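You operate a simulated robot arm through the tools that you are given. There is no shell and no other tool. Be economical: measure what you need, move in short steps, check, and stop when the job is done.

Carry out the task below with a simulated two-armed robot. There is one attempt and no reset: what you move stays moved.

TASK
Blow the dust off the fan grille, then rack the air coupler.
Fine: shut the blue air valve before you press the release button and draw the coupler out of its socket. Where these are worked on the way, their far stop is far enough and under half their travel is too little: air valve.
Where things are to end (x, y in the base frame): air coupler within 20 mm of [460, -210].

The check looks at the end state, three seconds after you hand in, the way a careful person would. Anything else that was tipped, shoved, dropped, spilled or broken makes it a failure.

THE ROBOT
Two 7-joint arms with fingered hands on one trunk, on a base that drives. Base frame: it is fixed to the floor where the robot stands at the start and does not move with it; the origin is under the middle of the robot, x ahead of it, y to its left, z up. Readings come in mm, degrees, newtons and seconds.
The left shoulder is at the start at [70, 172, 1352], the right one opposite. Places, roughly: air release button [500, -100, 900]; air valve [800, 0, 900]; fan grille [800, -100, 900]; mouth of the black air socket [500, -100, 900]. Payload 5 kg a hand.
Tool frame (each hand has its own): the origin (TCP) lies between the finger pads and is the grasp point; the fingertips stand 43 mm ahead of it; z points along the fingers, y is the line along which they close. The gripper opens to 144 mm. The gripper's body begins 50 mm behind the TCP. The gripper is a hand of 5 fingers: y runs from the thumb to the fingers, the wrist lies at [-21, -124, -221] in the tool frame, and closing takes about 1.5 s.
Orientation is told as [roll, pitch, yaw] about the base's x, y, z axes, in that order, counted from this pose: with the fingers straight down and the wrist toward the robot, the tool's x, y and z point along [0, 1, 0], [1, 0, 0] and [0, 0, -1] of the base frame.

THE INTERFACE
- The arms move only by the tool play_rows. It takes "left_increments", "right_increments" or both (then of equal length, played together; a hand with none holds still); each is a list of rows, each an object of numbers (a shift or turn left out is 0, a gripper value left out holds the last): "ax", "ay", "az": the turn, a rotation vector about the base's x, y, z in degrees; "x", "y", "z": the shift along the base's x, y, z in cm. In form: [{"ax": .., "ay": .., "az": .., "x": .., "y": .., "z": ..}, ...]. A call has 1 to 20 rows; each row is the pose to reach, as a shift and turn from the pose commanded when the call began. "left_hand" and "right_hand" are, for a hand that has rows, the gripper command, from -1 (fully open) to 1 (shut), values between in proportion, set as the call begins (left out, the last holds). Rows are played at 5 a second. More than 50 mm and 8.6 degrees between two rows, or a gripper value outside its range, and nothing of the call is played. Where a pose cannot be reached the arm comes as near as it can. A force on the tool above 90 N (or 10 N above the force at the start of the call, whichever is more), or a blocked arm, ends the call early, and 0.2 s more pass. The fingers move at their own pace (about 45 mm/s each) and stop on an object; they squeeze with about 26 N. The grip force told is the motor's: it shows also when the fingers shut on nothing. Time passes only in rows, and 0.2 s behind the last, so rows that repeat a pose let the fingers close. The reply holds the time, the measured pose of the TCP, the force on the tool along the base axes, the opening and the grip force, in the units named above and with some noise, with the torque about the TCP (base axes, N m) and any sound that the robot's microphone picked up.
- Cameras (640 x 400 px; columns grow to the right, rows downward): "scene" is now at [130.9, -1.1, 1570.3]; the picture's right is [-0.04, -1.00, -0.00], its down [-0.72, 0.03, -0.69] and it looks along [0.69, -0.03, -0.72] (base axes); focal length 295 px, centre (320, 200). "left" rides on the left gripper at [-86, -108, -168] in its tool frame; the picture's right is [-0.80, -0.28, 0.53], its down [0.54, -0.73, 0.42] and it looks along [0.27, 0.63, 0.73] (tool axes); focal length 275 px, centre (320, 200). "right" rides on the right gripper at [86, -108, -168] in its tool frame; the picture's right is [-0.80, 0.28, -0.53], its down [-0.54, -0.73, 0.42] and it looks along [-0.27, 0.63, 0.73] (tool axes); focal length 275 px, centre (320, 200). There is no depth. A picture from a camera that has moved, and an enlarged one, comes with that camera's place and axes in the base frame and with its lens.
- camera(camera): a new picture of that camera. The clock stands still meanwhile.
- move_column(by): slides the trunk up (or, below 0, down) by that many mm; the arms and the scene camera ride with it, the base frame stays. It gives what a move gives, with no picture.
- base_move(legs): drives the robot by 1 to 6 legs, each [ahead, left, turn to the left] in mm, mm and degrees, along the robot's own axes; the way and the turn of a leg run together, so that a leg with both is an arc; at most 1500 mm and 180 degrees a leg. The arms and the cameras ride along, it lands a little off, and it stops where it bumps. It gives what a move gives.
- finger_targets(index, middle, ring, little, thumb_bend, thumb_turn, hand): sets how far each is bent, from 0 (flat) to 1 (curled in); at 0.3 the hand is open as for a grip, at 0.7 the pads meet at the TCP. One left out holds its place. A second passes; each finger stops where it meets its share of the squeeze, and holds until it gets a number again. A gripper value or a shape takes the hand back. It gives what a move gives, with no picture; readings hold the bend of each and the force on index, middle, ring, little, thumb and palm. thumb_turn goes from beside the hand (0) to across from the fingers (1), as for a grip.
- grasp_type(shape, hand): the hand has 5 fingers and takes this shape, open, in about a second: jaw (thumb against the fingers, like two jaws); tri (thumb and two fingers); tip (a fingertip pinch); poke (one finger out to press); point (the index stretched); flat (the hand flat); cup (the hand cupped); fist (a fist). The gripper value then closes the fingers along that shape, each until it touches; the sizes above hold for jaw. It gives what a move gives, with no picture.
- head_to(pan, tilt): turns the head with the scene camera to pan (to the left, within 86 degrees either way) and tilt (down, from -29 to 69), counted from straight ahead of the robot. It gives what a move gives.
- close_up(camera, box): a new picture of the part [left, top, right, bottom] of that camera's present view, enlarged. The clock stands still meanwhile.
- finish_job(): hands the job in; it is judged then, once.

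Work in short steps. Places have to be worked out from the pictures, the camera data and where the tool is seen: move nearer, look again, correct. Check each grasp and each placing, and mend what went wrong. You have 120 turns and 108 pictures in all, those below and enlarged ones among them. Open the grippers and draw the arms clear of the work before you hand the job in, unless the task says otherwise; then end with one line.

The tools are called by a JSON object that holds its "op" and its "data". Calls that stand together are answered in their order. play_rows: Moves the arms, as the interface text tells. Its arguments: {"type":"object","properties":{"left_increments":{"type":"array"},"left_hand":{"type":"number"},"right_increments":{"type":"array"},"right_hand":{"type":"number"}},"required":[]} The other tools are called the same way: move_column (by) slides the trunk up or down; grasp_type (shape, hand) gives the hand a shape; finger_targets (index, middle, ring, little, thumb_bend, thumb_turn, hand) moves the fingers one by one; base_move (legs) drives the base; head_to (pan, tilt) turns the head that bears the scene camera; camera (camera) takes a picture; close_up (camera, box) takes an enlarged picture of a part of a camera's view; finish_job () hands the job in.

At the start:

```text
t: 0.0
left_eef_pos: [815.0, 175.5, 1224.9]
left_tcp_rot: [0.0, 0.0, 0.1]
left_ft_force: [-1.3, 0.0, -0.2]
left_torque: [0.0, 0.0, 0.01]
left_finger_gap: 143.5
left_grip_force: 0.0
left_shape: jaw
left_bend: [0.3, 0.3, 0.3, 0.3, 0.3, 0.98]
left_finger forces: [0.0, 0.1, 0.0, 0.0, 0.0, 0.1]
right_eef_pos: [701.2, -394.3, 1253.0]
right_tcp_rot: [0.0, 0.0, 0.1]
right_ft_force: [0.6, 0.8, 0.5]
right_torque: [0.0, 0.02, 0.01]
right_finger_gap: 143.8
right_grip_force: 0.1
right_shape: jaw
right_bend: [0.3, 0.3, 0.3, 0.3, 0.3, 0.98]
right_finger forces: [0.1, 0.0, 0.0, 0.0, 0.0, 0.1]
trunk travel left (down, up): [-450.0, 490.0]
robot x, y, heading: [2.3, 0.9, 0.0]
head pan, tilt: [-2.1, 46.2]
```

scene: 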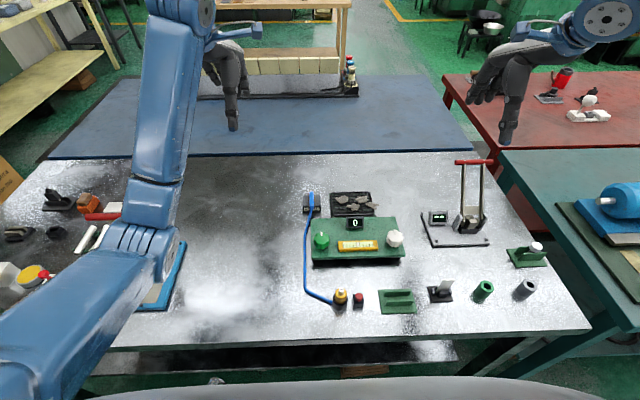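
right: 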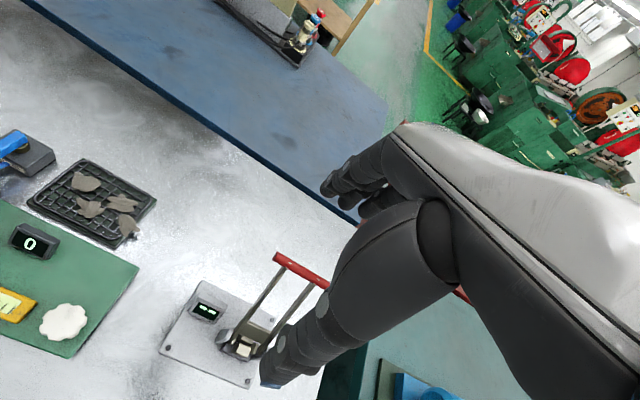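
left: 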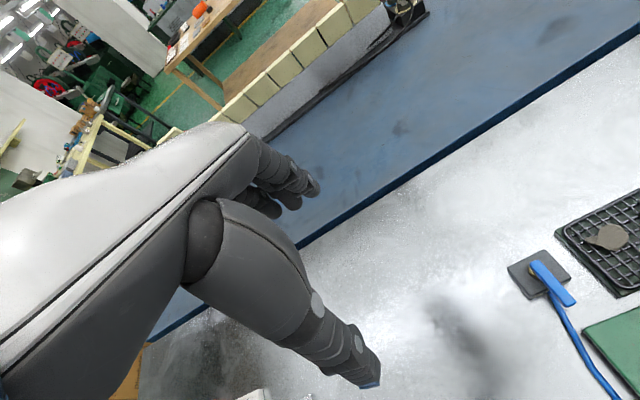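

The picture shows the blue valve and hose, the dusty grille behind the green panel, and the coupler socket with a red button in front. I look closer.

{"op": "close_up", "data": {"camera": "scene", "box": [280, 180, 420, 268]}}

{"op": "close_up", "data": {"camera": "scene", "box": [290, 260, 450, 360]}}

{"op": "close_up", "data": {"camera": "scene", "box": [400, 230, 560, 330]}}

```text
4.55 times, centred on (350, 224) of scene
camera zoom: at [130.9, -1.1, 1570.3], right [-0.04, -1.0, 0.0], down [-0.72, 0.03, -0.69], along [0.69, -0.03, -0.72], focal length 1342 px, centre (184, 91)
```

zoom: 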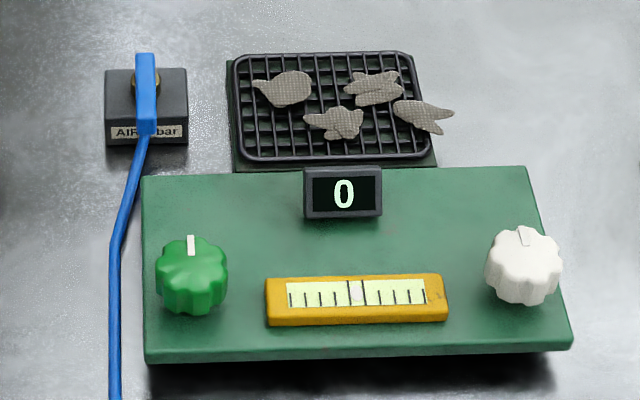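

```text
4.00 times, centred on (370, 310) of scene
camera zoom: at [130.9, -1.1, 1570.3], right [-0.04, -1.0, 0.0], down [-0.72, 0.03, -0.69], along [0.69, -0.03, -0.72], focal length 1181 px, centre (120, -240)
```

zoom: 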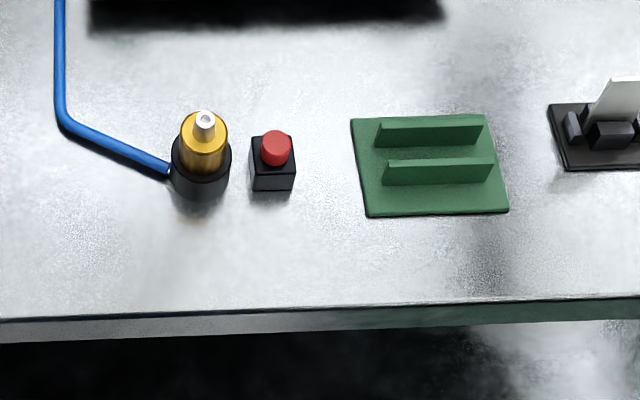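

```text
4.00 times, centred on (480, 280) of scene
camera zoom: at [130.9, -1.1, 1570.3], right [-0.04, -1.0, 0.0], down [-0.72, 0.03, -0.69], along [0.69, -0.03, -0.72], focal length 1181 px, centre (-320, -120)
```

zoom: 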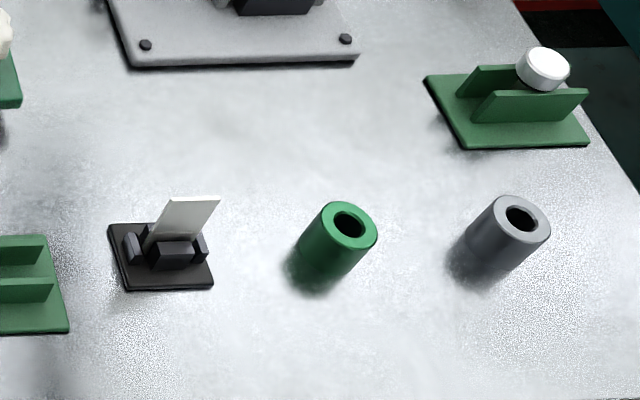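

The blower isn't obvious; I look at the left part of the table too.

{"op": "close_up", "data": {"camera": "scene", "box": [0, 170, 200, 310]}}

{"op": "head_to", "data": {"pan": 40, "tilt": 50}}

{"op": "camera", "data": {"camera": "scene"}}

{"op": "head_to", "data": {"pan": -40, "tilt": 50}}

{"op": "camera", "data": {"camera": "scene"}}

```text
2.86 times, centred on (100, 240) of scene
camera zoom: at [130.9, -1.1, 1570.3], right [-0.04, -1.0, 0.0], down [-0.72, 0.03, -0.69], along [0.69, -0.03, -0.72], focal length 844 px, centre (949, 86)
```

zoom: 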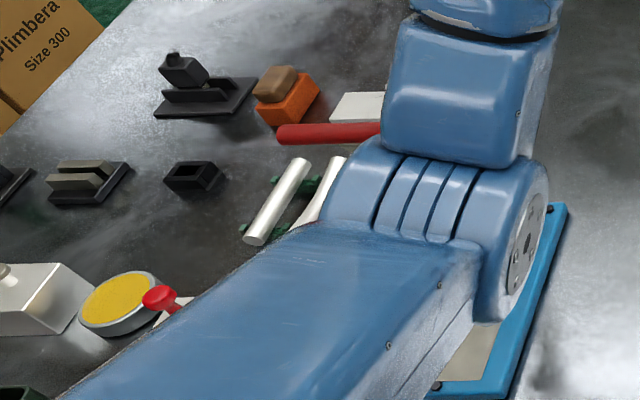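

```text
t: 1.1
left_eef_pos: [814.2, 175.2, 1225.1]
left_tcp_rot: [-0.1, 0.0, 0.1]
left_ft_force: [-0.4, -0.4, -0.6]
left_torque: [0.02, -0.02, 0.0]
left_finger_gap: 143.5
left_grip_force: 0.0
left_shape: jaw
left_bend: [0.3, 0.3, 0.3, 0.3, 0.3, 0.98]
left_finger forces: [0.0, 0.1, 0.0, 0.0, 0.1, 0.0]
right_eef_pos: [699.9, -394.2, 1253.1]
right_tcp_rot: [0.0, 0.0, 0.0]
right_ft_force: [0.3, -0.1, 0.2]
right_torque: [-0.01, 0.01, 0.01]
right_finger_gap: 143.5
right_grip_force: 0.1
right_shape: jaw
right_bend: [0.3, 0.3, 0.3, 0.3, 0.3, 0.98]
right_finger forces: [0.0, 0.1, 0.0, 0.0, 0.0, 0.1]
trunk travel left (down, up): [-450.0, 490.0]
robot x, y, heading: [0.9, -1.6, 0.1]
head pan, tilt: [40.0, 50.0]
```

```text
100 pictures are left
camera scene: at [109.7, 51.2, 1565.1], right [0.64, -0.77, 0.0], down [-0.59, -0.49, -0.64], along [0.49, 0.41, -0.77], focal length 295 px, centre (320, 200)
```

scene: 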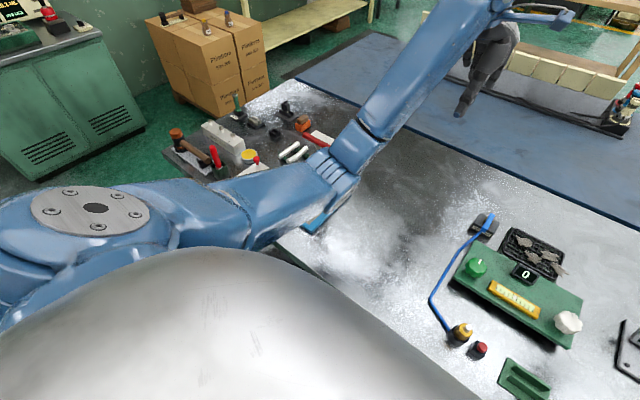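

```text
t: 2.6
left_eef_pos: [813.4, 175.6, 1225.8]
left_tcp_rot: [0.0, 0.0, 0.0]
left_ft_force: [0.2, -0.1, -0.6]
left_torque: [-0.02, -0.01, -0.05]
left_finger_gap: 143.8
left_grip_force: 0.0
left_shape: jaw
left_bend: [0.3, 0.3, 0.3, 0.3, 0.3, 0.98]
left_finger forces: [0.0, 0.0, 0.0, 0.0, 0.0, 0.1]
right_eef_pos: [699.3, -393.3, 1252.7]
right_tcp_rot: [0.0, 0.0, 0.0]
right_ft_force: [0.6, 0.0, -1.0]
right_torque: [-0.05, 0.01, 0.01]
right_finger_gap: 143.7
right_grip_force: 0.1
right_shape: jaw
right_bend: [0.3, 0.3, 0.3, 0.3, 0.3, 0.98]
right_finger forces: [0.0, 0.0, 0.1, 0.0, 0.1, 0.0]
trunk travel left (down, up): [-450.0, 490.0]
robot x, y, heading: [0.4, 2.5, 0.0]
head pan, tilt: [-40.0, 50.0]
```

```text
99 pictures are left
camera scene: at [109.7, -47.7, 1565.1], right [-0.64, -0.77, 0.0], down [-0.59, 0.49, -0.64], along [0.49, -0.41, -0.77], focal length 295 px, centre (320, 200)
```

scene: 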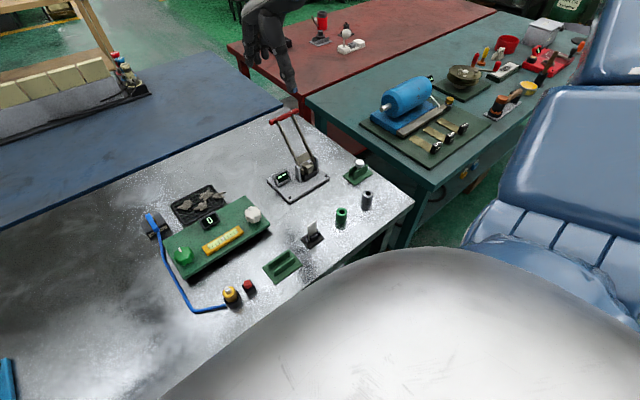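

I zoom on the air items and other candidates for a blower from this angle.

{"op": "close_up", "data": {"camera": "scene", "box": [130, 180, 290, 320]}}

{"op": "close_up", "data": {"camera": "scene", "box": [260, 100, 390, 290]}}

{"op": "close_up", "data": {"camera": "scene", "box": [350, 10, 600, 170]}}

{"op": "close_up", "data": {"camera": "right", "box": [0, 120, 260, 380]}}

```text
2.86 times, centred on (210, 250) of scene
camera zoom: at [109.7, -47.7, 1565.1], right [-0.64, -0.77, 0.0], down [-0.59, 0.49, -0.64], along [0.49, -0.41, -0.77], focal length 844 px, centre (634, 57)
```

zoom: 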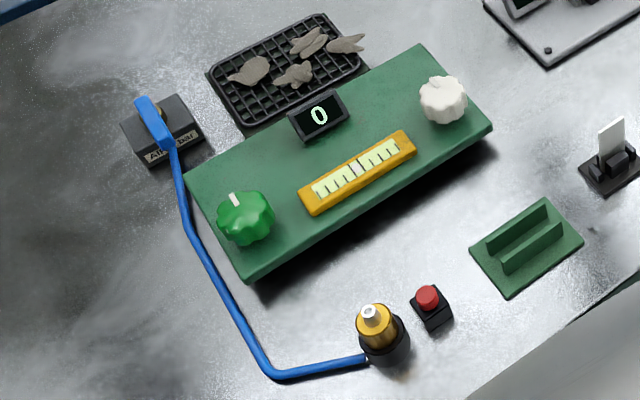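

```text
2.11 times, centred on (325, 195) of scene
camera zoom: at [109.7, -47.7, 1565.1], right [-0.64, -0.77, 0.0], down [-0.59, 0.49, -0.64], along [0.49, -0.41, -0.77], focal length 622 px, centre (310, 210)
```

zoom: 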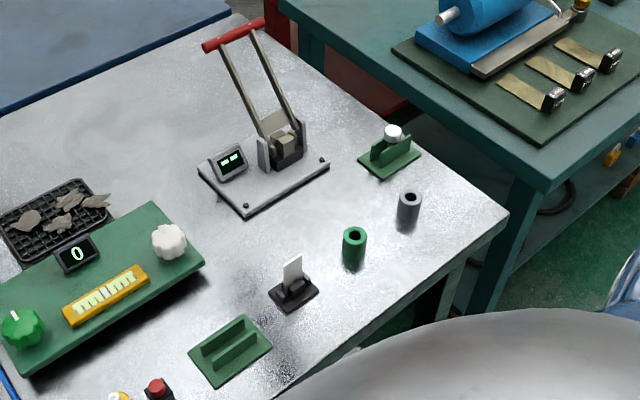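

```text
2.50 times, centred on (475, 90) of scene
camera zoom: at [109.7, -47.7, 1565.1], right [-0.64, -0.77, 0.0], down [-0.59, 0.49, -0.64], along [0.49, -0.41, -0.77], focal length 738 px, centre (-68, 475)
```

zoom: 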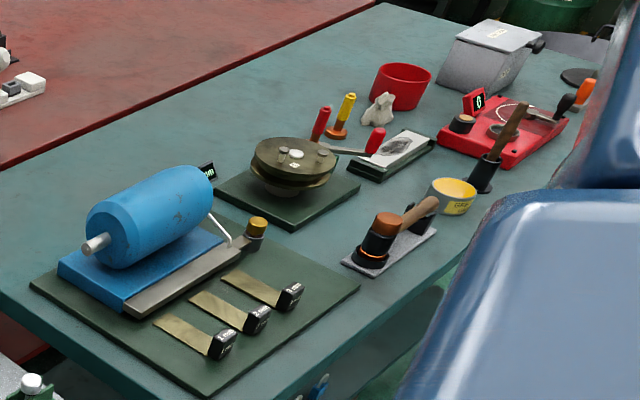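

```text
1.54 times, centred on (130, 250) of right
camera zoom: at [590.2, -309.1, 1419.6], right [0.28, -0.8, 0.53], down [-0.73, -0.54, -0.42], along [0.63, -0.27, -0.73], focal length 424 px, centre (612, 123)
```

zoom: 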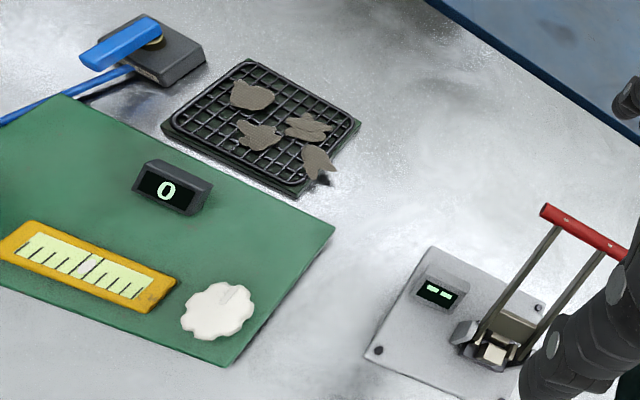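

Zooms are sharp, so I zoom harder on the unknown racked item and the coupler.

{"op": "close_up", "data": {"camera": "scene", "box": [335, 150, 385, 190]}}

{"op": "close_up", "data": {"camera": "scene", "box": [215, 270, 265, 310]}}

{"op": "close_up", "data": {"camera": "scene", "box": [135, 200, 185, 250]}}

```text
10.00 times, centred on (360, 170) of scene
camera zoom: at [109.7, -47.7, 1565.1], right [-0.64, -0.77, 0.0], down [-0.59, 0.49, -0.64], along [0.49, -0.41, -0.77], focal length 2953 px, centre (-80, 500)
```

zoom: 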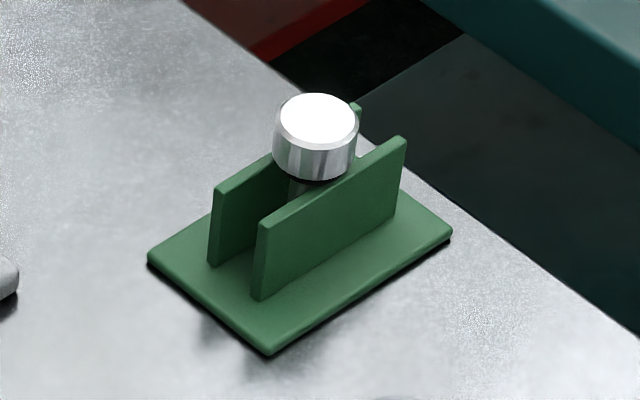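

```text
10.00 times, centred on (240, 290) of scene
camera zoom: at [109.7, -47.7, 1565.1], right [-0.64, -0.77, 0.0], down [-0.59, 0.49, -0.64], along [0.49, -0.41, -0.77], focal length 2953 px, centre (1120, -700)
```

zoom: 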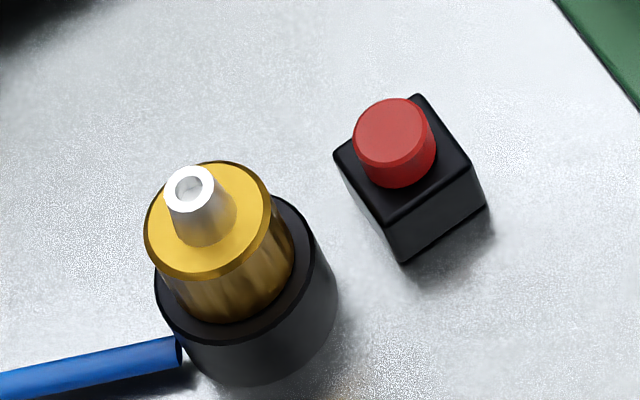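

```text
8.00 times, centred on (160, 225) of scene
camera zoom: at [109.7, -47.7, 1565.1], right [-0.64, -0.77, 0.0], down [-0.59, 0.49, -0.64], along [0.49, -0.41, -0.77], focal length 2363 px, centre (1600, 0)
```

zoom: 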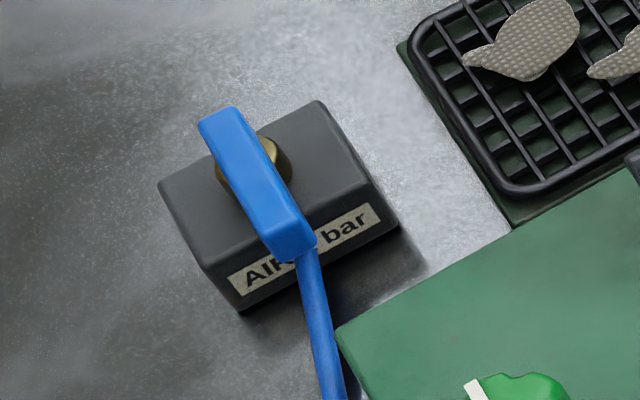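

The lever lies along the hose with no hiss, so the valve may be shut and opening it may do the blowing. I'll shape the left hand to point and return the head to centre.

{"op": "head_to", "data": {"pan": -2, "tilt": 46}}

{"op": "grasp_type", "data": {"hand": "left", "shape": "poke"}}

{"op": "play_rows", "data": {"left_increments": [{"z": -4}, {"z": -8, "y": -2}, {"z": -12, "y": -4}, {"z": -16, "y": -6}, {"z": -18, "y": -8}, {"z": -18, "y": -8}]}}

{"op": "camera", "data": {"camera": "scene"}}

{"op": "camera", "data": {"camera": "left"}}

```text
t: 3.7
left_eef_pos: [813.7, 175.6, 1226.4]
left_tcp_rot: [0.0, -0.1, 0.0]
left_ft_force: [-0.3, 0.1, -0.4]
left_torque: [-0.02, -0.01, -0.02]
left_finger_gap: 143.1
left_grip_force: 0.1
left_shape: jaw
left_bend: [0.3, 0.3, 0.3, 0.3, 0.3, 0.98]
left_finger forces: [0.0, 0.0, 0.0, 0.1, 0.0, 0.0]
right_eef_pos: [700.7, -393.6, 1253.3]
right_tcp_rot: [0.0, 0.0, 0.0]
right_ft_force: [-0.1, 0.5, -0.5]
right_torque: [-0.01, 0.02, 0.0]
right_finger_gap: 143.6
right_grip_force: 0.1
right_shape: jaw
right_bend: [0.3, 0.3, 0.3, 0.3, 0.3, 0.98]
right_finger forces: [0.0, 0.1, 0.0, 0.1, 0.0, 0.0]
trunk travel left (down, up): [-450.0, 490.0]
robot x, y, heading: [-0.2, 1.8, -0.4]
head pan, tilt: [-2.0, 46.0]
```

```text
t: 4.6
left_eef_pos: [814.3, 174.2, 1224.9]
left_tcp_rot: [0.0, -0.1, 0.0]
left_ft_force: [0.0, -0.2, 0.2]
left_torque: [0.01, -0.01, 0.01]
left_finger_gap: 0.1
left_grip_force: 0.0
left_shape: poke
left_bend: [0.7, 0.7, 0.99, 0.99, 1.0, 1.0]
left_finger forces: [0.0, 0.0, 0.1, 0.0, 0.0, 0.0]
right_eef_pos: [700.6, -393.6, 1252.8]
right_tcp_rot: [0.0, 0.0, 0.0]
right_ft_force: [-0.1, 0.1, -0.8]
right_torque: [0.01, -0.01, 0.03]
right_finger_gap: 143.5
right_grip_force: 0.1
right_shape: jaw
right_bend: [0.3, 0.3, 0.3, 0.3, 0.3, 0.98]
right_finger forces: [0.0, 0.0, 0.1, 0.0, 0.1, 0.0]
trunk travel left (down, up): [-450.0, 490.0]
robot x, y, heading: [3.6, 2.7, 0.0]
head pan, tilt: [-2.0, 46.0]
```

```text
t: 6.0
left_eef_pos: [815.8, 95.8, 1045.0]
left_tcp_rot: [-0.1, 0.1, 0.0]
left_ft_force: [-0.7, 0.2, -0.3]
left_torque: [-0.02, -0.01, -0.01]
left_finger_gap: 0.0
left_grip_force: 0.1
left_shape: poke
left_bend: [0.7, 0.7, 0.99, 0.99, 1.0, 1.0]
left_finger forces: [0.0, 0.1, 0.0, 0.0, 0.0, 0.0]
right_eef_pos: [700.9, -393.6, 1253.4]
right_tcp_rot: [0.0, 0.0, 0.0]
right_ft_force: [-1.2, 0.3, -0.8]
right_torque: [0.02, 0.02, 0.02]
right_finger_gap: 143.8
right_grip_force: 0.1
right_shape: jaw
right_bend: [0.3, 0.3, 0.3, 0.3, 0.3, 0.98]
right_finger forces: [0.0, 0.0, 0.1, 0.0, 0.0, 0.0]
trunk travel left (down, up): [-450.0, 490.0]
robot x, y, heading: [-0.7, 1.5, 0.2]
head pan, tilt: [-2.0, 46.0]
```

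```text
91 pictures are left
camera scene: at [130.9, -0.7, 1570.6], right [-0.03, -1.0, 0.0], down [-0.72, 0.03, -0.69], along [0.69, -0.02, -0.72], focal length 295 px, centre (320, 200)
```

scene: 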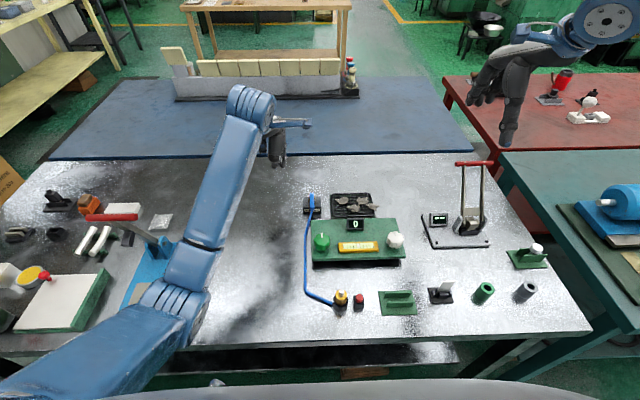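

```text
90 pictures are left
camera left: at [705.7, 11.0, 1212.5], right [-0.28, -0.8, -0.53], down [-0.73, 0.54, -0.42], along [0.63, 0.27, -0.73], focal length 275 px, centre (320, 200)
```

left: 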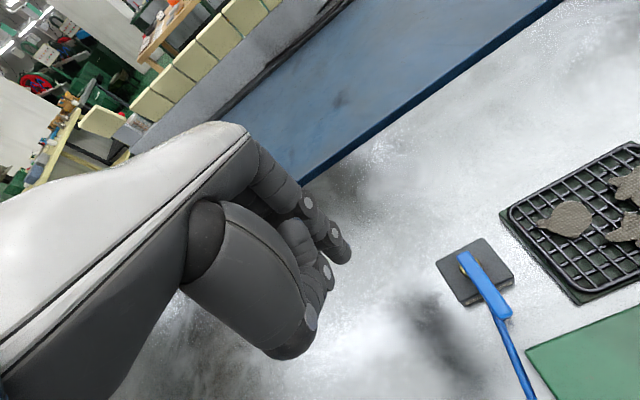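

Left view shows the valve well; I zoom to triangulate the lever.

{"op": "close_up", "data": {"camera": "left", "box": [420, 220, 540, 340]}}

{"op": "close_up", "data": {"camera": "scene", "box": [255, 110, 335, 160]}}

{"op": "close_up", "data": {"camera": "scene", "box": [295, 185, 335, 225]}}

{"op": "close_up", "data": {"camera": "left", "box": [180, 120, 380, 370]}}

```text
3.33 times, centred on (480, 280) of left
camera zoom: at [705.7, 11.0, 1212.5], right [-0.28, -0.8, -0.53], down [-0.73, 0.54, -0.42], along [0.63, 0.27, -0.73], focal length 918 px, centre (-213, -67)
```

zoom: 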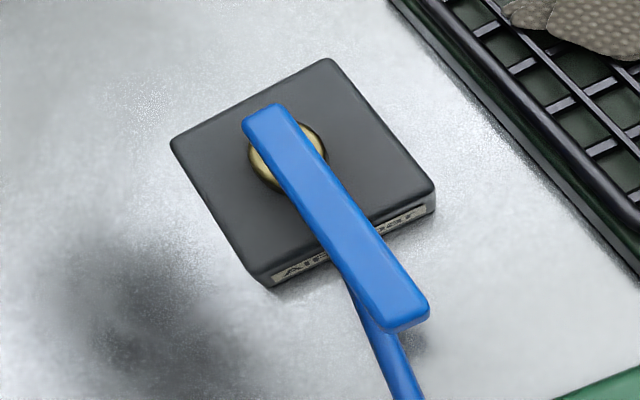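

```text
8.00 times, centred on (295, 135) of scene
camera zoom: at [130.9, -0.7, 1570.6], right [-0.03, -1.0, 0.0], down [-0.72, 0.03, -0.69], along [0.69, -0.02, -0.72], focal length 2363 px, centre (520, 720)
```

zoom: 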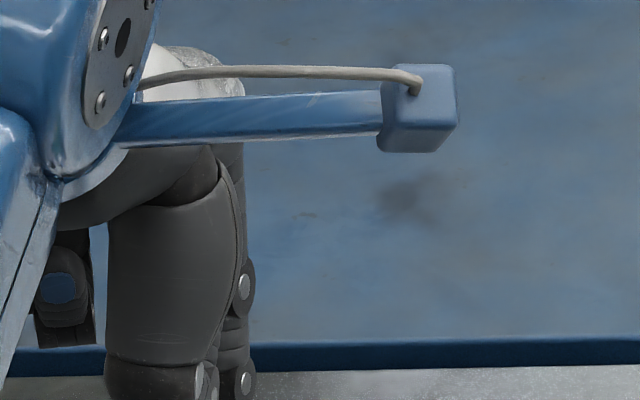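

```text
10.00 times, centred on (315, 205) of scene
camera zoom: at [130.9, -0.7, 1570.6], right [-0.03, -1.0, 0.0], down [-0.72, 0.03, -0.69], along [0.69, -0.02, -0.72], focal length 2953 px, centre (370, 150)
```

zoom: 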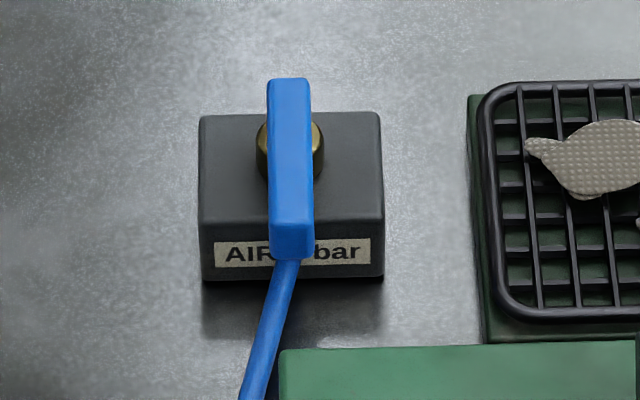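

```text
1.60 times, centred on (280, 245) of left
camera zoom: at [705.7, 11.0, 1212.5], right [-0.28, -0.8, -0.53], down [-0.73, 0.54, -0.42], along [0.63, 0.27, -0.73], focal length 440 px, centre (384, 128)
```

zoom: 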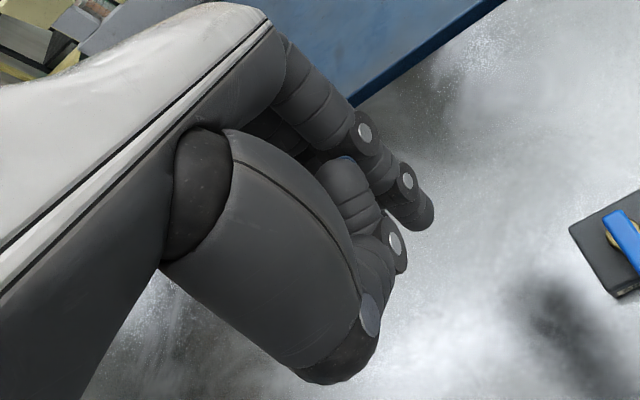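

Lever: hub near (795,-2), near end at x≈743, top z≈890. I bring the index tip beside the lever's near end, on its left, staying slightly high first.

{"op": "play_rows", "data": {"left_increments": [{"x": -2, "z": -3}, {"x": -4, "y": -1, "z": -6}, {"x": -6.3, "y": -2.5, "z": -9}, {"x": -6.3, "y": -4, "z": -10.5}, {"x": -6.3, "y": -4, "z": -10.5}]}}

{"op": "close_up", "data": {"camera": "left", "box": [220, 150, 540, 400]}}

{"op": "close_up", "data": {"camera": "scene", "box": [260, 150, 380, 240]}}

```text
t: 7.2
left_eef_pos: [751.5, 55.9, 940.8]
left_tcp_rot: [0.0, 0.0, 0.1]
left_ft_force: [0.4, 0.4, -1.0]
left_torque: [-0.03, 0.03, -0.03]
left_finger_gap: 0.2
left_grip_force: 0.0
left_shape: poke
left_bend: [0.7, 0.7, 0.99, 0.99, 1.0, 1.0]
left_finger forces: [0.0, 0.1, 0.0, 0.0, 0.0, 0.0]
right_eef_pos: [701.0, -393.7, 1252.3]
right_tcp_rot: [0.0, 0.0, 0.1]
right_ft_force: [0.7, 0.0, -0.5]
right_torque: [0.01, 0.0, 0.03]
right_finger_gap: 143.9
right_grip_force: 0.1
right_shape: jaw
right_bend: [0.3, 0.3, 0.3, 0.3, 0.3, 0.98]
right_finger forces: [0.0, 0.0, 0.0, 0.1, 0.1, 0.0]
trunk travel left (down, up): [-450.0, 490.0]
robot x, y, heading: [-2.4, 1.2, -0.1]
head pan, tilt: [-2.0, 46.0]
```

```text
1.60 times, centred on (380, 275) of left
camera zoom: at [642.8, -30.2, 1109.0], right [-0.28, -0.8, -0.53], down [-0.73, 0.54, -0.42], along [0.63, 0.27, -0.73], focal length 440 px, centre (224, 80)
```

zoom: 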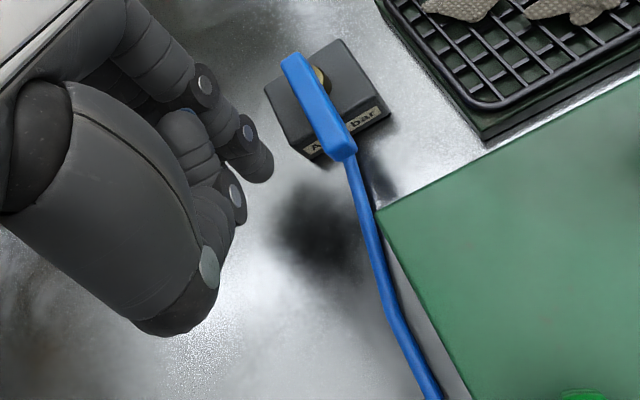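

```text
4.44 times, centred on (320, 195) of scene
camera zoom: at [131.1, -0.5, 1570.6], right [-0.03, -1.0, 0.0], down [-0.72, 0.02, -0.69], along [0.69, -0.02, -0.72], focal length 1313 px, centre (320, 222)
```

zoom: 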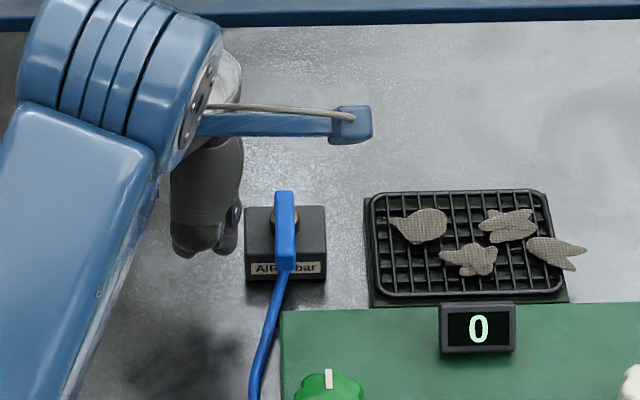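

Tip is at about (755,46,898), lever end at (746,1,889). I lower 2 cm and push right a little past contact as a probe.

{"op": "play_rows", "data": {"left_increments": [{"z": -1}, {"z": -2}, {"y": -1, "z": -2}, {"y": -2, "z": -2}, {"y": -2.5, "z": -2}, {"y": -3, "z": -2}, {"y": -3.5, "z": -2}, {"y": -4, "z": -2}, {"y": -4, "z": -2}]}}

{"op": "close_up", "data": {"camera": "left", "box": [220, 150, 540, 400]}}

```text
t: 9.2
left_eef_pos: [750.9, 15.2, 922.6]
left_tcp_rot: [0.0, 0.0, -0.1]
left_ft_force: [-0.4, 0.5, 0.3]
left_torque: [-0.01, 0.03, -0.01]
left_finger_gap: 0.0
left_grip_force: 0.1
left_shape: poke
left_bend: [0.7, 0.7, 0.99, 0.99, 1.0, 1.0]
left_finger forces: [0.7, 0.0, 0.1, 0.1, 0.0, 0.0]
right_eef_pos: [700.3, -393.6, 1252.7]
right_tcp_rot: [0.0, -0.1, 0.0]
right_ft_force: [-0.7, 0.0, -0.4]
right_torque: [0.03, 0.01, -0.01]
right_finger_gap: 143.6
right_grip_force: 0.0
right_shape: jaw
right_bend: [0.3, 0.3, 0.3, 0.3, 0.3, 0.98]
right_finger forces: [0.0, 0.0, 0.0, 0.1, 0.0, 0.1]
trunk travel left (down, up): [-450.0, 490.0]
robot x, y, heading: [1.1, -2.1, -0.1]
head pan, tilt: [-2.0, 46.0]
```

```text
1.60 times, centred on (380, 275) of left
camera zoom: at [641.5, -69.9, 1088.5], right [-0.28, -0.8, -0.53], down [-0.73, 0.54, -0.42], along [0.63, 0.27, -0.73], focal length 440 px, centre (224, 80)
```

zoom: 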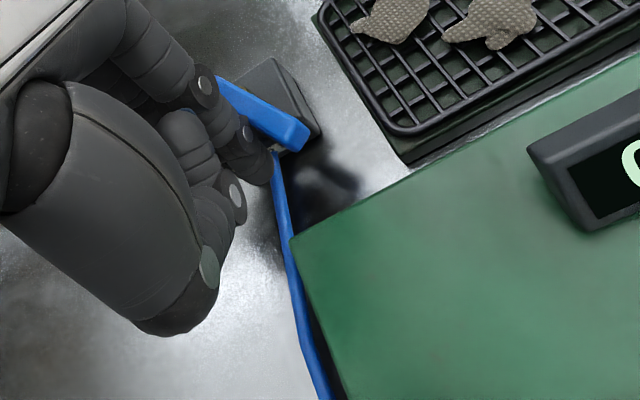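

The lever turns that way freely (~20°). I carry on along the arc toward 90°, tip slightly raised to clear the block.

{"op": "play_rows", "data": {"left_increments": [{"x": 0.2, "y": -0.9, "z": 0.2}, {"x": 0.6, "y": -1.9, "z": 0.3}, {"x": 1.0, "y": -2.7, "z": 0.3}, {"x": 1.6, "y": -3.4, "z": 0.3}, {"x": 2.0, "y": -3.8, "z": 0.3}, {"x": 2.4, "y": -4.0, "z": 0.3}, {"x": 2.4, "y": -4.0, "z": 0.3}]}}

{"op": "close_up", "data": {"camera": "left", "box": [220, 100, 540, 350]}}

{"op": "close_up", "data": {"camera": "scene", "box": [260, 150, 420, 270]}}

```text
t: 10.8
left_eef_pos: [772.6, -24.3, 927.0]
left_tcp_rot: [0.0, -0.1, 0.0]
left_ft_force: [-18.2, 2.4, 11.4]
left_torque: [0.16, 0.13, 0.13]
left_finger_gap: 0.2
left_grip_force: 0.0
left_shape: poke
left_bend: [0.7, 0.7, 0.99, 0.99, 1.0, 1.0]
left_finger forces: [5.2, 15.9, 0.2, 0.0, 0.1, 0.0]
right_eef_pos: [697.4, -394.0, 1255.0]
right_tcp_rot: [0.1, 0.0, 0.1]
right_ft_force: [-0.3, -0.2, -0.2]
right_torque: [0.02, 0.03, 0.0]
right_finger_gap: 143.7
right_grip_force: 0.0
right_shape: jaw
right_bend: [0.3, 0.3, 0.3, 0.3, 0.3, 0.98]
right_finger forces: [0.0, 0.2, 0.0, 0.0, 0.1, 0.0]
trunk travel left (down, up): [-450.0, 490.0]
robot x, y, heading: [-0.6, 1.9, 0.2]
head pan, tilt: [-2.0, 46.0]
```

```text
1.60 times, centred on (380, 225) of left
camera zoom: at [662.0, -110.0, 1094.5], right [-0.28, -0.8, -0.53], down [-0.72, 0.54, -0.43], along [0.63, 0.27, -0.73], focal length 440 px, centre (224, 160)
```

zoom: 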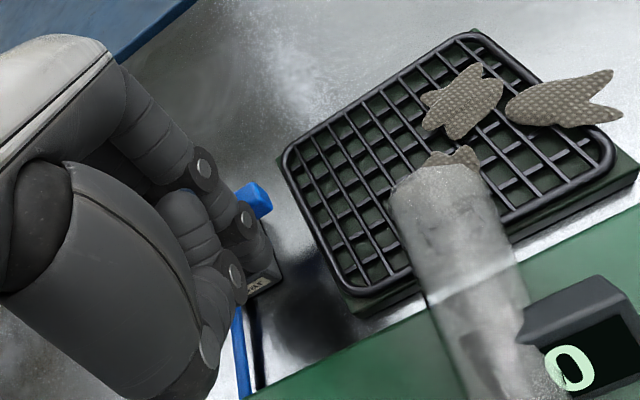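

```text
3.33 times, centred on (340, 210) of scene
camera zoom: at [126.9, -0.7, 1571.0], right [-0.04, -1.0, 0.0], down [-0.72, 0.03, -0.7], along [0.7, -0.02, -0.72], focal length 984 px, centre (253, 167)
```

zoom: 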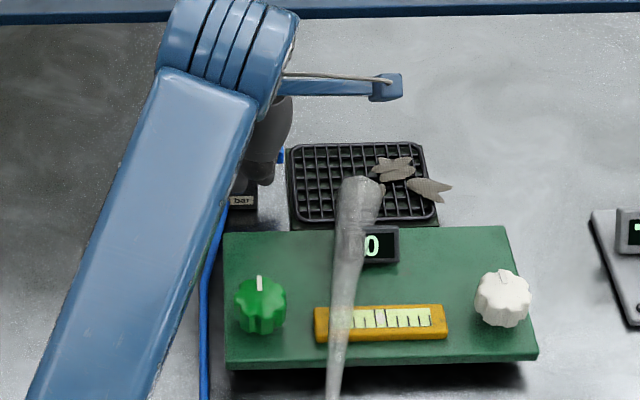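

Opening the valve sends an air jet from the nozzle onto the grille and flakes are vanishing. I hold here and let it blow.

{"op": "play_rows", "data": {"left_increments": [{"x": -0.2}, {"x": -0.4}, {"x": -0.5}, {"x": -0.5}, {"x": -0.5}, {"x": -0.5}, {"x": -0.5}, {"x": -0.5}, {"x": -0.5}, {"x": -0.5}, {"x": -0.5}, {"x": -0.5}]}}

{"op": "close_up", "data": {"camera": "scene", "box": [260, 150, 460, 310]}}

```text
t: 13.4
left_eef_pos: [768.1, -24.7, 926.1]
left_tcp_rot: [0.0, -0.1, 0.1]
left_ft_force: [-11.0, -1.2, 17.4]
left_torque: [0.2, -0.17, 0.1]
left_finger_gap: 0.0
left_grip_force: 0.0
left_shape: poke
left_bend: [0.7, 0.7, 0.99, 0.99, 1.0, 1.0]
left_finger forces: [1.8, 19.3, 0.0, 0.0, 0.1, 0.0]
right_eef_pos: [696.9, -393.5, 1254.6]
right_tcp_rot: [0.1, -0.1, 0.0]
right_ft_force: [-0.6, -0.3, 0.4]
right_torque: [-0.02, -0.02, 0.0]
right_finger_gap: 143.8
right_grip_force: 0.0
right_shape: jaw
right_bend: [0.3, 0.3, 0.3, 0.3, 0.3, 0.98]
right_finger forces: [0.0, 0.0, 0.1, 0.0, 0.0, 0.1]
trunk travel left (down, up): [-450.0, 490.0]
robot x, y, heading: [1.1, -2.5, 0.1]
head pan, tilt: [-2.0, 46.0]
```

```text
2.50 times, centred on (360, 230) of scene
camera zoom: at [127.1, -1.3, 1571.0], right [-0.04, -1.0, 0.0], down [-0.72, 0.03, -0.7], along [0.7, -0.02, -0.72], focal length 738 px, centre (220, 125)
```

zoom: 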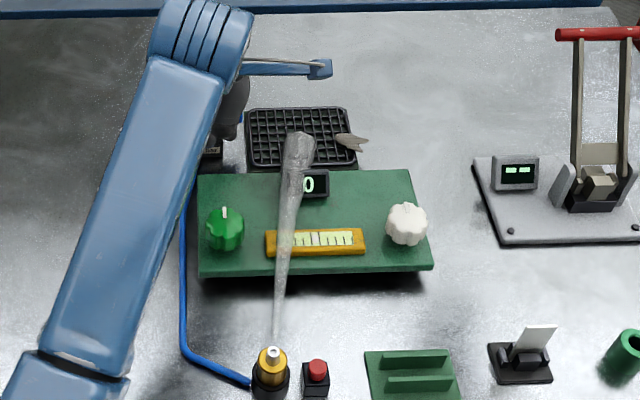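

One flake remains; the middle finger leans on the block, so I ease up a bit while waiting more.

{"op": "play_rows", "data": {"left_increments": [{"x": -0.2, "z": 0.4}, {"x": -0.4, "z": 0.8}, {"x": -0.4, "z": 0.8}, {"x": -0.4, "z": 0.8}, {"x": -0.4, "z": 0.8}, {"x": -0.4, "z": 0.8}, {"x": -0.4, "z": 0.8}, {"x": -0.4, "z": 0.8}, {"x": -0.4, "z": 0.8}, {"x": -0.4, "z": 0.8}, {"x": -0.4, "z": 0.8}, {"x": -0.4, "z": 0.8}]}}

{"op": "close_up", "data": {"camera": "scene", "box": [260, 150, 460, 310]}}

{"op": "close_up", "data": {"camera": "left", "box": [220, 100, 540, 350]}}

```text
t: 16.0
left_eef_pos: [765.2, -24.5, 932.6]
left_tcp_rot: [-0.1, 0.1, 0.0]
left_ft_force: [-6.2, 3.4, 5.3]
left_torque: [0.08, 0.01, 0.1]
left_finger_gap: 0.0
left_grip_force: 0.0
left_shape: poke
left_bend: [0.7, 0.7, 0.99, 0.99, 1.0, 1.0]
left_finger forces: [0.0, 7.4, 0.0, 0.0, 0.0, 0.1]
right_eef_pos: [699.0, -394.1, 1253.7]
right_tcp_rot: [0.0, 0.0, 0.0]
right_ft_force: [-0.4, -0.3, -0.4]
right_torque: [0.0, 0.0, 0.02]
right_finger_gap: 143.4
right_grip_force: 0.0
right_shape: jaw
right_bend: [0.3, 0.3, 0.3, 0.3, 0.3, 0.98]
right_finger forces: [0.1, 0.0, 0.0, 0.0, 0.1, 0.0]
trunk travel left (down, up): [-450.0, 490.0]
robot x, y, heading: [0.4, 3.3, 0.3]
head pan, tilt: [-2.0, 46.0]
```

```text
2.50 times, centred on (360, 230) of scene
camera zoom: at [129.8, -0.8, 1570.7], right [-0.03, -1.0, 0.0], down [-0.72, 0.03, -0.7], along [0.69, -0.02, -0.72], focal length 738 px, centre (220, 125)
```

zoom: 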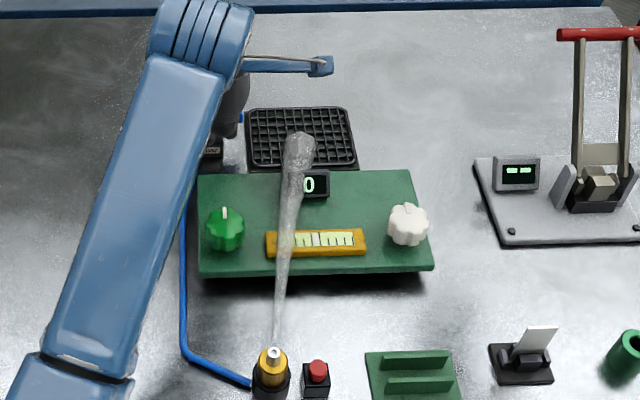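

```text
1.60 times, centred on (380, 225) of left
camera zoom: at [655.6, -109.9, 1099.7], right [-0.28, -0.8, -0.53], down [-0.73, 0.54, -0.42], along [0.63, 0.27, -0.73], focal length 440 px, centre (224, 160)
```

zoom: 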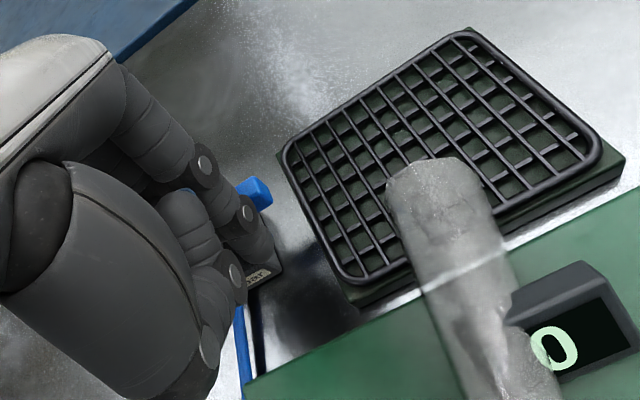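

The grille is clean. Now I raise the hand to see the lever's open position.

{"op": "play_rows", "data": {"left_increments": [{"x": -0.5, "z": 2}, {"x": -0.5, "z": 5}, {"x": -0.5, "y": 3, "z": 7}, {"x": -0.5, "y": 8, "z": 7}, {"x": -0.5, "y": 8, "z": 7}]}}

{"op": "close_up", "data": {"camera": "left", "box": [220, 150, 540, 400]}}

{"op": "close_up", "data": {"camera": "scene", "box": [290, 180, 350, 225]}}

```text
t: 17.2
left_eef_pos: [760.7, 56.2, 1004.0]
left_tcp_rot: [0.1, 0.1, 0.0]
left_ft_force: [0.2, 0.6, -0.6]
left_torque: [0.02, 0.0, 0.0]
left_finger_gap: 0.0
left_grip_force: 0.1
left_shape: poke
left_bend: [0.7, 0.7, 0.99, 0.99, 1.0, 1.0]
left_finger forces: [0.0, 0.0, 0.0, 0.1, 0.1, 0.1]
right_eef_pos: [700.6, -394.9, 1252.2]
right_tcp_rot: [0.0, 0.1, 0.0]
right_ft_force: [-0.2, -1.2, -0.3]
right_torque: [0.06, -0.01, 0.01]
right_finger_gap: 143.6
right_grip_force: 0.1
right_shape: jaw
right_bend: [0.3, 0.3, 0.3, 0.3, 0.3, 0.98]
right_finger forces: [0.0, 0.0, 0.1, 0.0, 0.0, 0.0]
trunk travel left (down, up): [-450.0, 490.0]
robot x, y, heading: [2.4, 1.0, -0.3]
head pan, tilt: [-2.0, 46.0]
```

```text
1.60 times, centred on (380, 275) of left
camera zoom: at [652.0, -28.7, 1171.3], right [-0.28, -0.8, -0.53], down [-0.73, 0.54, -0.42], along [0.63, 0.27, -0.73], focal length 440 px, centre (224, 80)
```

zoom: 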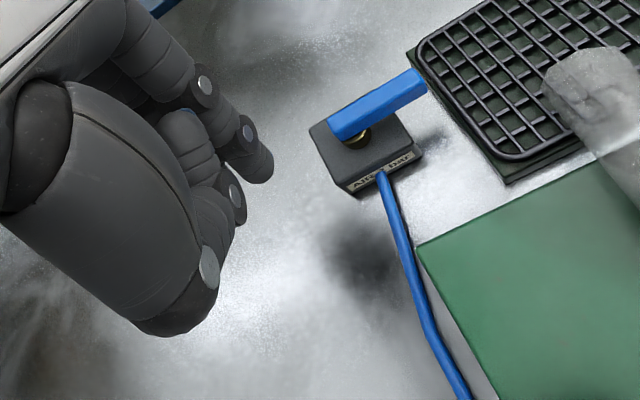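

```text
8.89 times, centred on (320, 202) of scene
camera zoom: at [130.9, -2.2, 1570.6], right [-0.04, -1.0, 0.0], down [-0.72, 0.03, -0.69], along [0.69, -0.02, -0.72], focal length 2625 px, centre (320, 178)
```

zoom: 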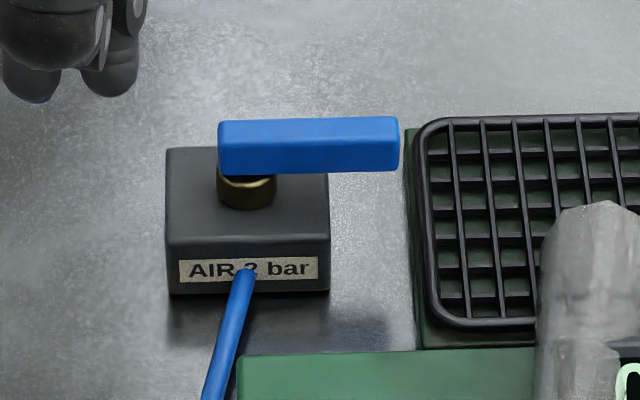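

The lever now lies along -y (open). I curl the middle finger away so only the index acts, then move behind the lever (+x side).

{"op": "finger_targets", "data": {"hand": "left", "middle": 1.0}}

{"op": "play_rows", "data": {"left_increments": [{"x": 4}, {"x": 6.6, "y": -3}, {"x": 6.6, "y": -6}, {"x": 6.6, "y": -8.3}, {"x": 6.6, "y": -8.3, "z": -3}, {"x": 6.6, "y": -8.3, "z": -6}, {"x": 6.6, "y": -8.3, "z": -6}]}}

{"op": "close_up", "data": {"camera": "left", "box": [220, 150, 540, 400]}}

{"op": "close_up", "data": {"camera": "scene", "box": [280, 160, 380, 235]}}

```text
t: 18.2
left_eef_pos: [760.3, 57.8, 1003.2]
left_tcp_rot: [0.0, 0.0, 0.0]
left_ft_force: [0.0, 0.6, 0.0]
left_torque: [0.04, -0.03, 0.0]
left_finger_gap: 48.6
left_grip_force: 0.1
left_shape: fingers
left_bend: [0.7, 1.0, 0.99, 0.99, 1.0, 1.0]
left_finger forces: [0.0, 0.0, 0.0, 0.0, 0.0, 0.0]
right_eef_pos: [700.5, -393.3, 1252.3]
right_tcp_rot: [0.0, 0.0, 0.0]
right_ft_force: [0.2, -0.1, 0.1]
right_torque: [-0.03, -0.02, -0.01]
right_finger_gap: 143.6
right_grip_force: 0.1
right_shape: jaw
right_bend: [0.3, 0.3, 0.3, 0.3, 0.3, 0.98]
right_finger forces: [0.1, 0.0, 0.0, 0.0, 0.1, 0.0]
trunk travel left (down, up): [-450.0, 490.0]
robot x, y, heading: [-4.1, 2.4, 0.1]
head pan, tilt: [-2.0, 46.0]
```

```text
t: 20.0
left_eef_pos: [842.9, -3.9, 955.2]
left_tcp_rot: [1.3, -1.4, 1.2]
left_ft_force: [0.2, 0.5, 0.4]
left_torque: [0.03, -0.01, 0.03]
left_finger_gap: 48.8
left_grip_force: 0.1
left_shape: fingers
left_bend: [0.7, 1.0, 0.99, 0.99, 1.0, 1.0]
left_finger forces: [0.0, 0.0, 0.1, 0.0, 0.0, 0.1]
right_eef_pos: [701.0, -393.3, 1251.9]
right_tcp_rot: [0.0, -0.1, -0.1]
right_ft_force: [-0.7, -0.1, 0.1]
right_torque: [-0.02, -0.02, 0.01]
right_finger_gap: 143.7
right_grip_force: 0.1
right_shape: jaw
right_bend: [0.3, 0.3, 0.3, 0.3, 0.3, 0.98]
right_finger forces: [0.1, 0.0, 0.0, 0.0, 0.1, 0.0]
trunk travel left (down, up): [-450.0, 490.0]
robot x, y, heading: [0.6, -0.8, 0.3]
head pan, tilt: [-2.0, 46.0]
stopped in row 7 (left hand): the arm was blocked; the commanded pose is now the measured one
```

```text
1.60 times, centred on (380, 275) of left
camera zoom: at [731.3, -95.4, 1118.1], right [-0.26, -0.79, -0.56], down [-0.73, 0.54, -0.43], along [0.64, 0.3, -0.71], focal length 440 px, centre (224, 80)
```

zoom: 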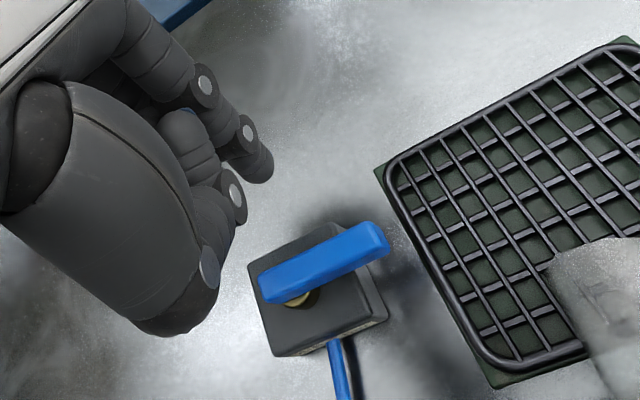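

```text
5.33 times, centred on (330, 198) of scene
camera zoom: at [131.2, -0.9, 1570.6], right [-0.04, -1.0, 0.0], down [-0.72, 0.03, -0.69], along [0.69, -0.02, -0.72], focal length 1575 px, centre (267, 213)
```

zoom: 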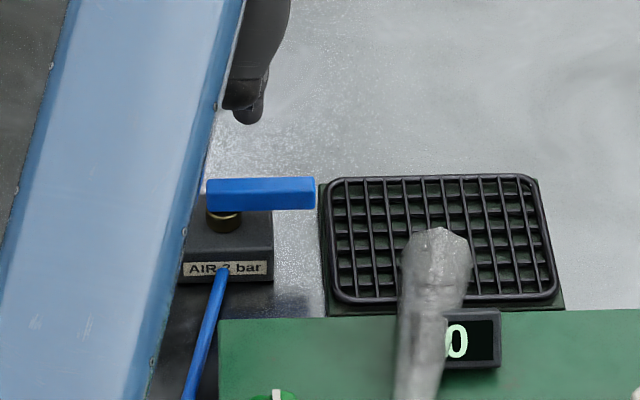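

The left arm is at its limit there. I withdraw it and use the right hand for closing instead.

{"op": "play_rows", "data": {"left_increments": [{"z": 3}, {"z": 7, "y": 3}, {"z": 11, "y": 7}, {"x": -2, "z": 15, "y": 11}, {"x": -4, "z": 18, "y": 15}, {"x": -6, "z": 20, "y": 19}, {"x": -8, "z": 22, "y": 23}, {"x": -8, "z": 22, "y": 23}]}}

{"op": "grasp_type", "data": {"hand": "right", "shape": "poke"}}

{"op": "finger_targets", "data": {"hand": "right", "middle": 1.0}}

{"op": "play_rows", "data": {"right_increments": [{"x": 2, "y": 4}, {"x": 4, "y": 8}, {"x": 6, "y": 12, "z": -2}, {"x": 8, "y": 16, "z": -5}, {"x": 10, "y": 20, "z": -9}, {"x": 12, "y": 24, "z": -12}, {"x": 12, "y": 28, "z": -15}, {"x": 12, "y": 31, "z": -18}, {"x": 12, "y": 34, "z": -21}, {"x": 12, "y": 35.4, "z": -24}, {"x": 12, "y": 35.4, "z": -24}]}}

{"op": "close_up", "data": {"camera": "scene", "box": [260, 120, 420, 240]}}

{"op": "camera", "data": {"camera": "right"}}

```text
refused: row 3 steps farther than a row can; nothing moved
```

```text
t: 20.9
left_eef_pos: [842.8, -6.0, 954.8]
left_tcp_rot: [1.2, -1.4, 1.1]
left_ft_force: [1.1, -0.1, -0.1]
left_torque: [0.0, -0.01, 0.0]
left_finger_gap: 48.5
left_grip_force: 0.0
left_shape: fingers
left_bend: [0.7, 1.0, 0.99, 0.99, 1.0, 1.0]
left_finger forces: [0.0, 0.1, 0.1, 0.1, 0.0, 0.0]
right_eef_pos: [700.8, -394.4, 1253.2]
right_tcp_rot: [0.0, 0.0, 0.0]
right_ft_force: [0.0, -0.1, -0.8]
right_torque: [-0.06, 0.0, 0.01]
right_finger_gap: 0.0
right_grip_force: 0.1
right_shape: poke
right_bend: [0.7, 0.7, 0.99, 0.99, 1.0, 1.0]
right_finger forces: [0.0, 0.0, 0.0, 0.0, 0.0, 0.0]
trunk travel left (down, up): [-450.0, 490.0]
robot x, y, heading: [0.5, -1.0, 0.1]
head pan, tilt: [-2.0, 46.0]
```

```text
t: 21.9
left_eef_pos: [842.4, -5.9, 955.0]
left_tcp_rot: [1.4, -1.4, 1.1]
left_ft_force: [-0.4, -0.1, 0.5]
left_torque: [-0.04, -0.01, 0.02]
left_finger_gap: 48.8
left_grip_force: 0.1
left_shape: fingers
left_bend: [0.7, 1.0, 0.99, 0.99, 1.0, 1.0]
left_finger forces: [0.0, 0.0, 0.0, 0.1, 0.1, 0.0]
right_eef_pos: [699.6, -392.9, 1252.4]
right_tcp_rot: [-0.1, 0.0, -0.1]
right_ft_force: [-0.1, -0.3, 0.0]
right_torque: [-0.02, 0.03, 0.01]
right_finger_gap: 48.7
right_grip_force: 0.1
right_shape: fingers
right_bend: [0.7, 1.0, 0.99, 0.99, 1.0, 1.0]
right_finger forces: [0.0, 0.0, 0.1, 0.1, 0.0, 0.0]
trunk travel left (down, up): [-450.0, 490.0]
robot x, y, heading: [0.0, -0.8, 0.0]
head pan, tilt: [-2.0, 46.0]
```

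```text
refused: row 4 steps farther than a row can; nothing moved
```

```text
3.33 times, centred on (340, 180) of scene
camera zoom: at [131.1, -1.2, 1570.6], right [-0.04, -1.0, 0.0], down [-0.72, 0.03, -0.69], along [0.69, -0.02, -0.72], focal length 984 px, centre (253, 267)
```

zoom: 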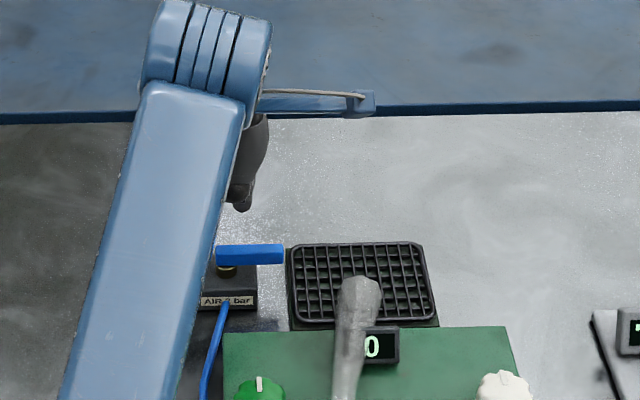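

```text
72 pictures are left
camera right: at [590.1, -309.3, 1419.6], right [0.28, -0.8, 0.53], down [-0.73, -0.54, -0.42], along [0.63, -0.27, -0.73], focal length 275 px, centre (320, 200)
```

right: 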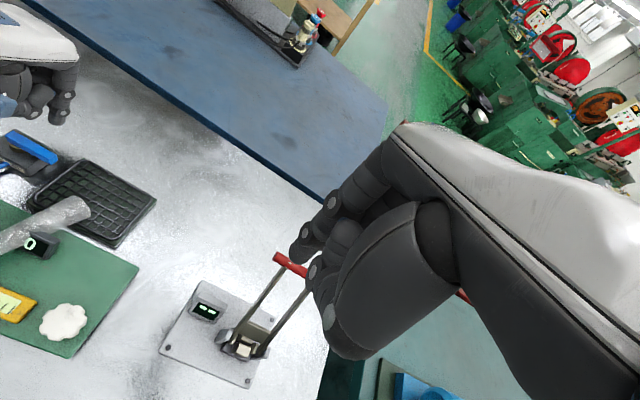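

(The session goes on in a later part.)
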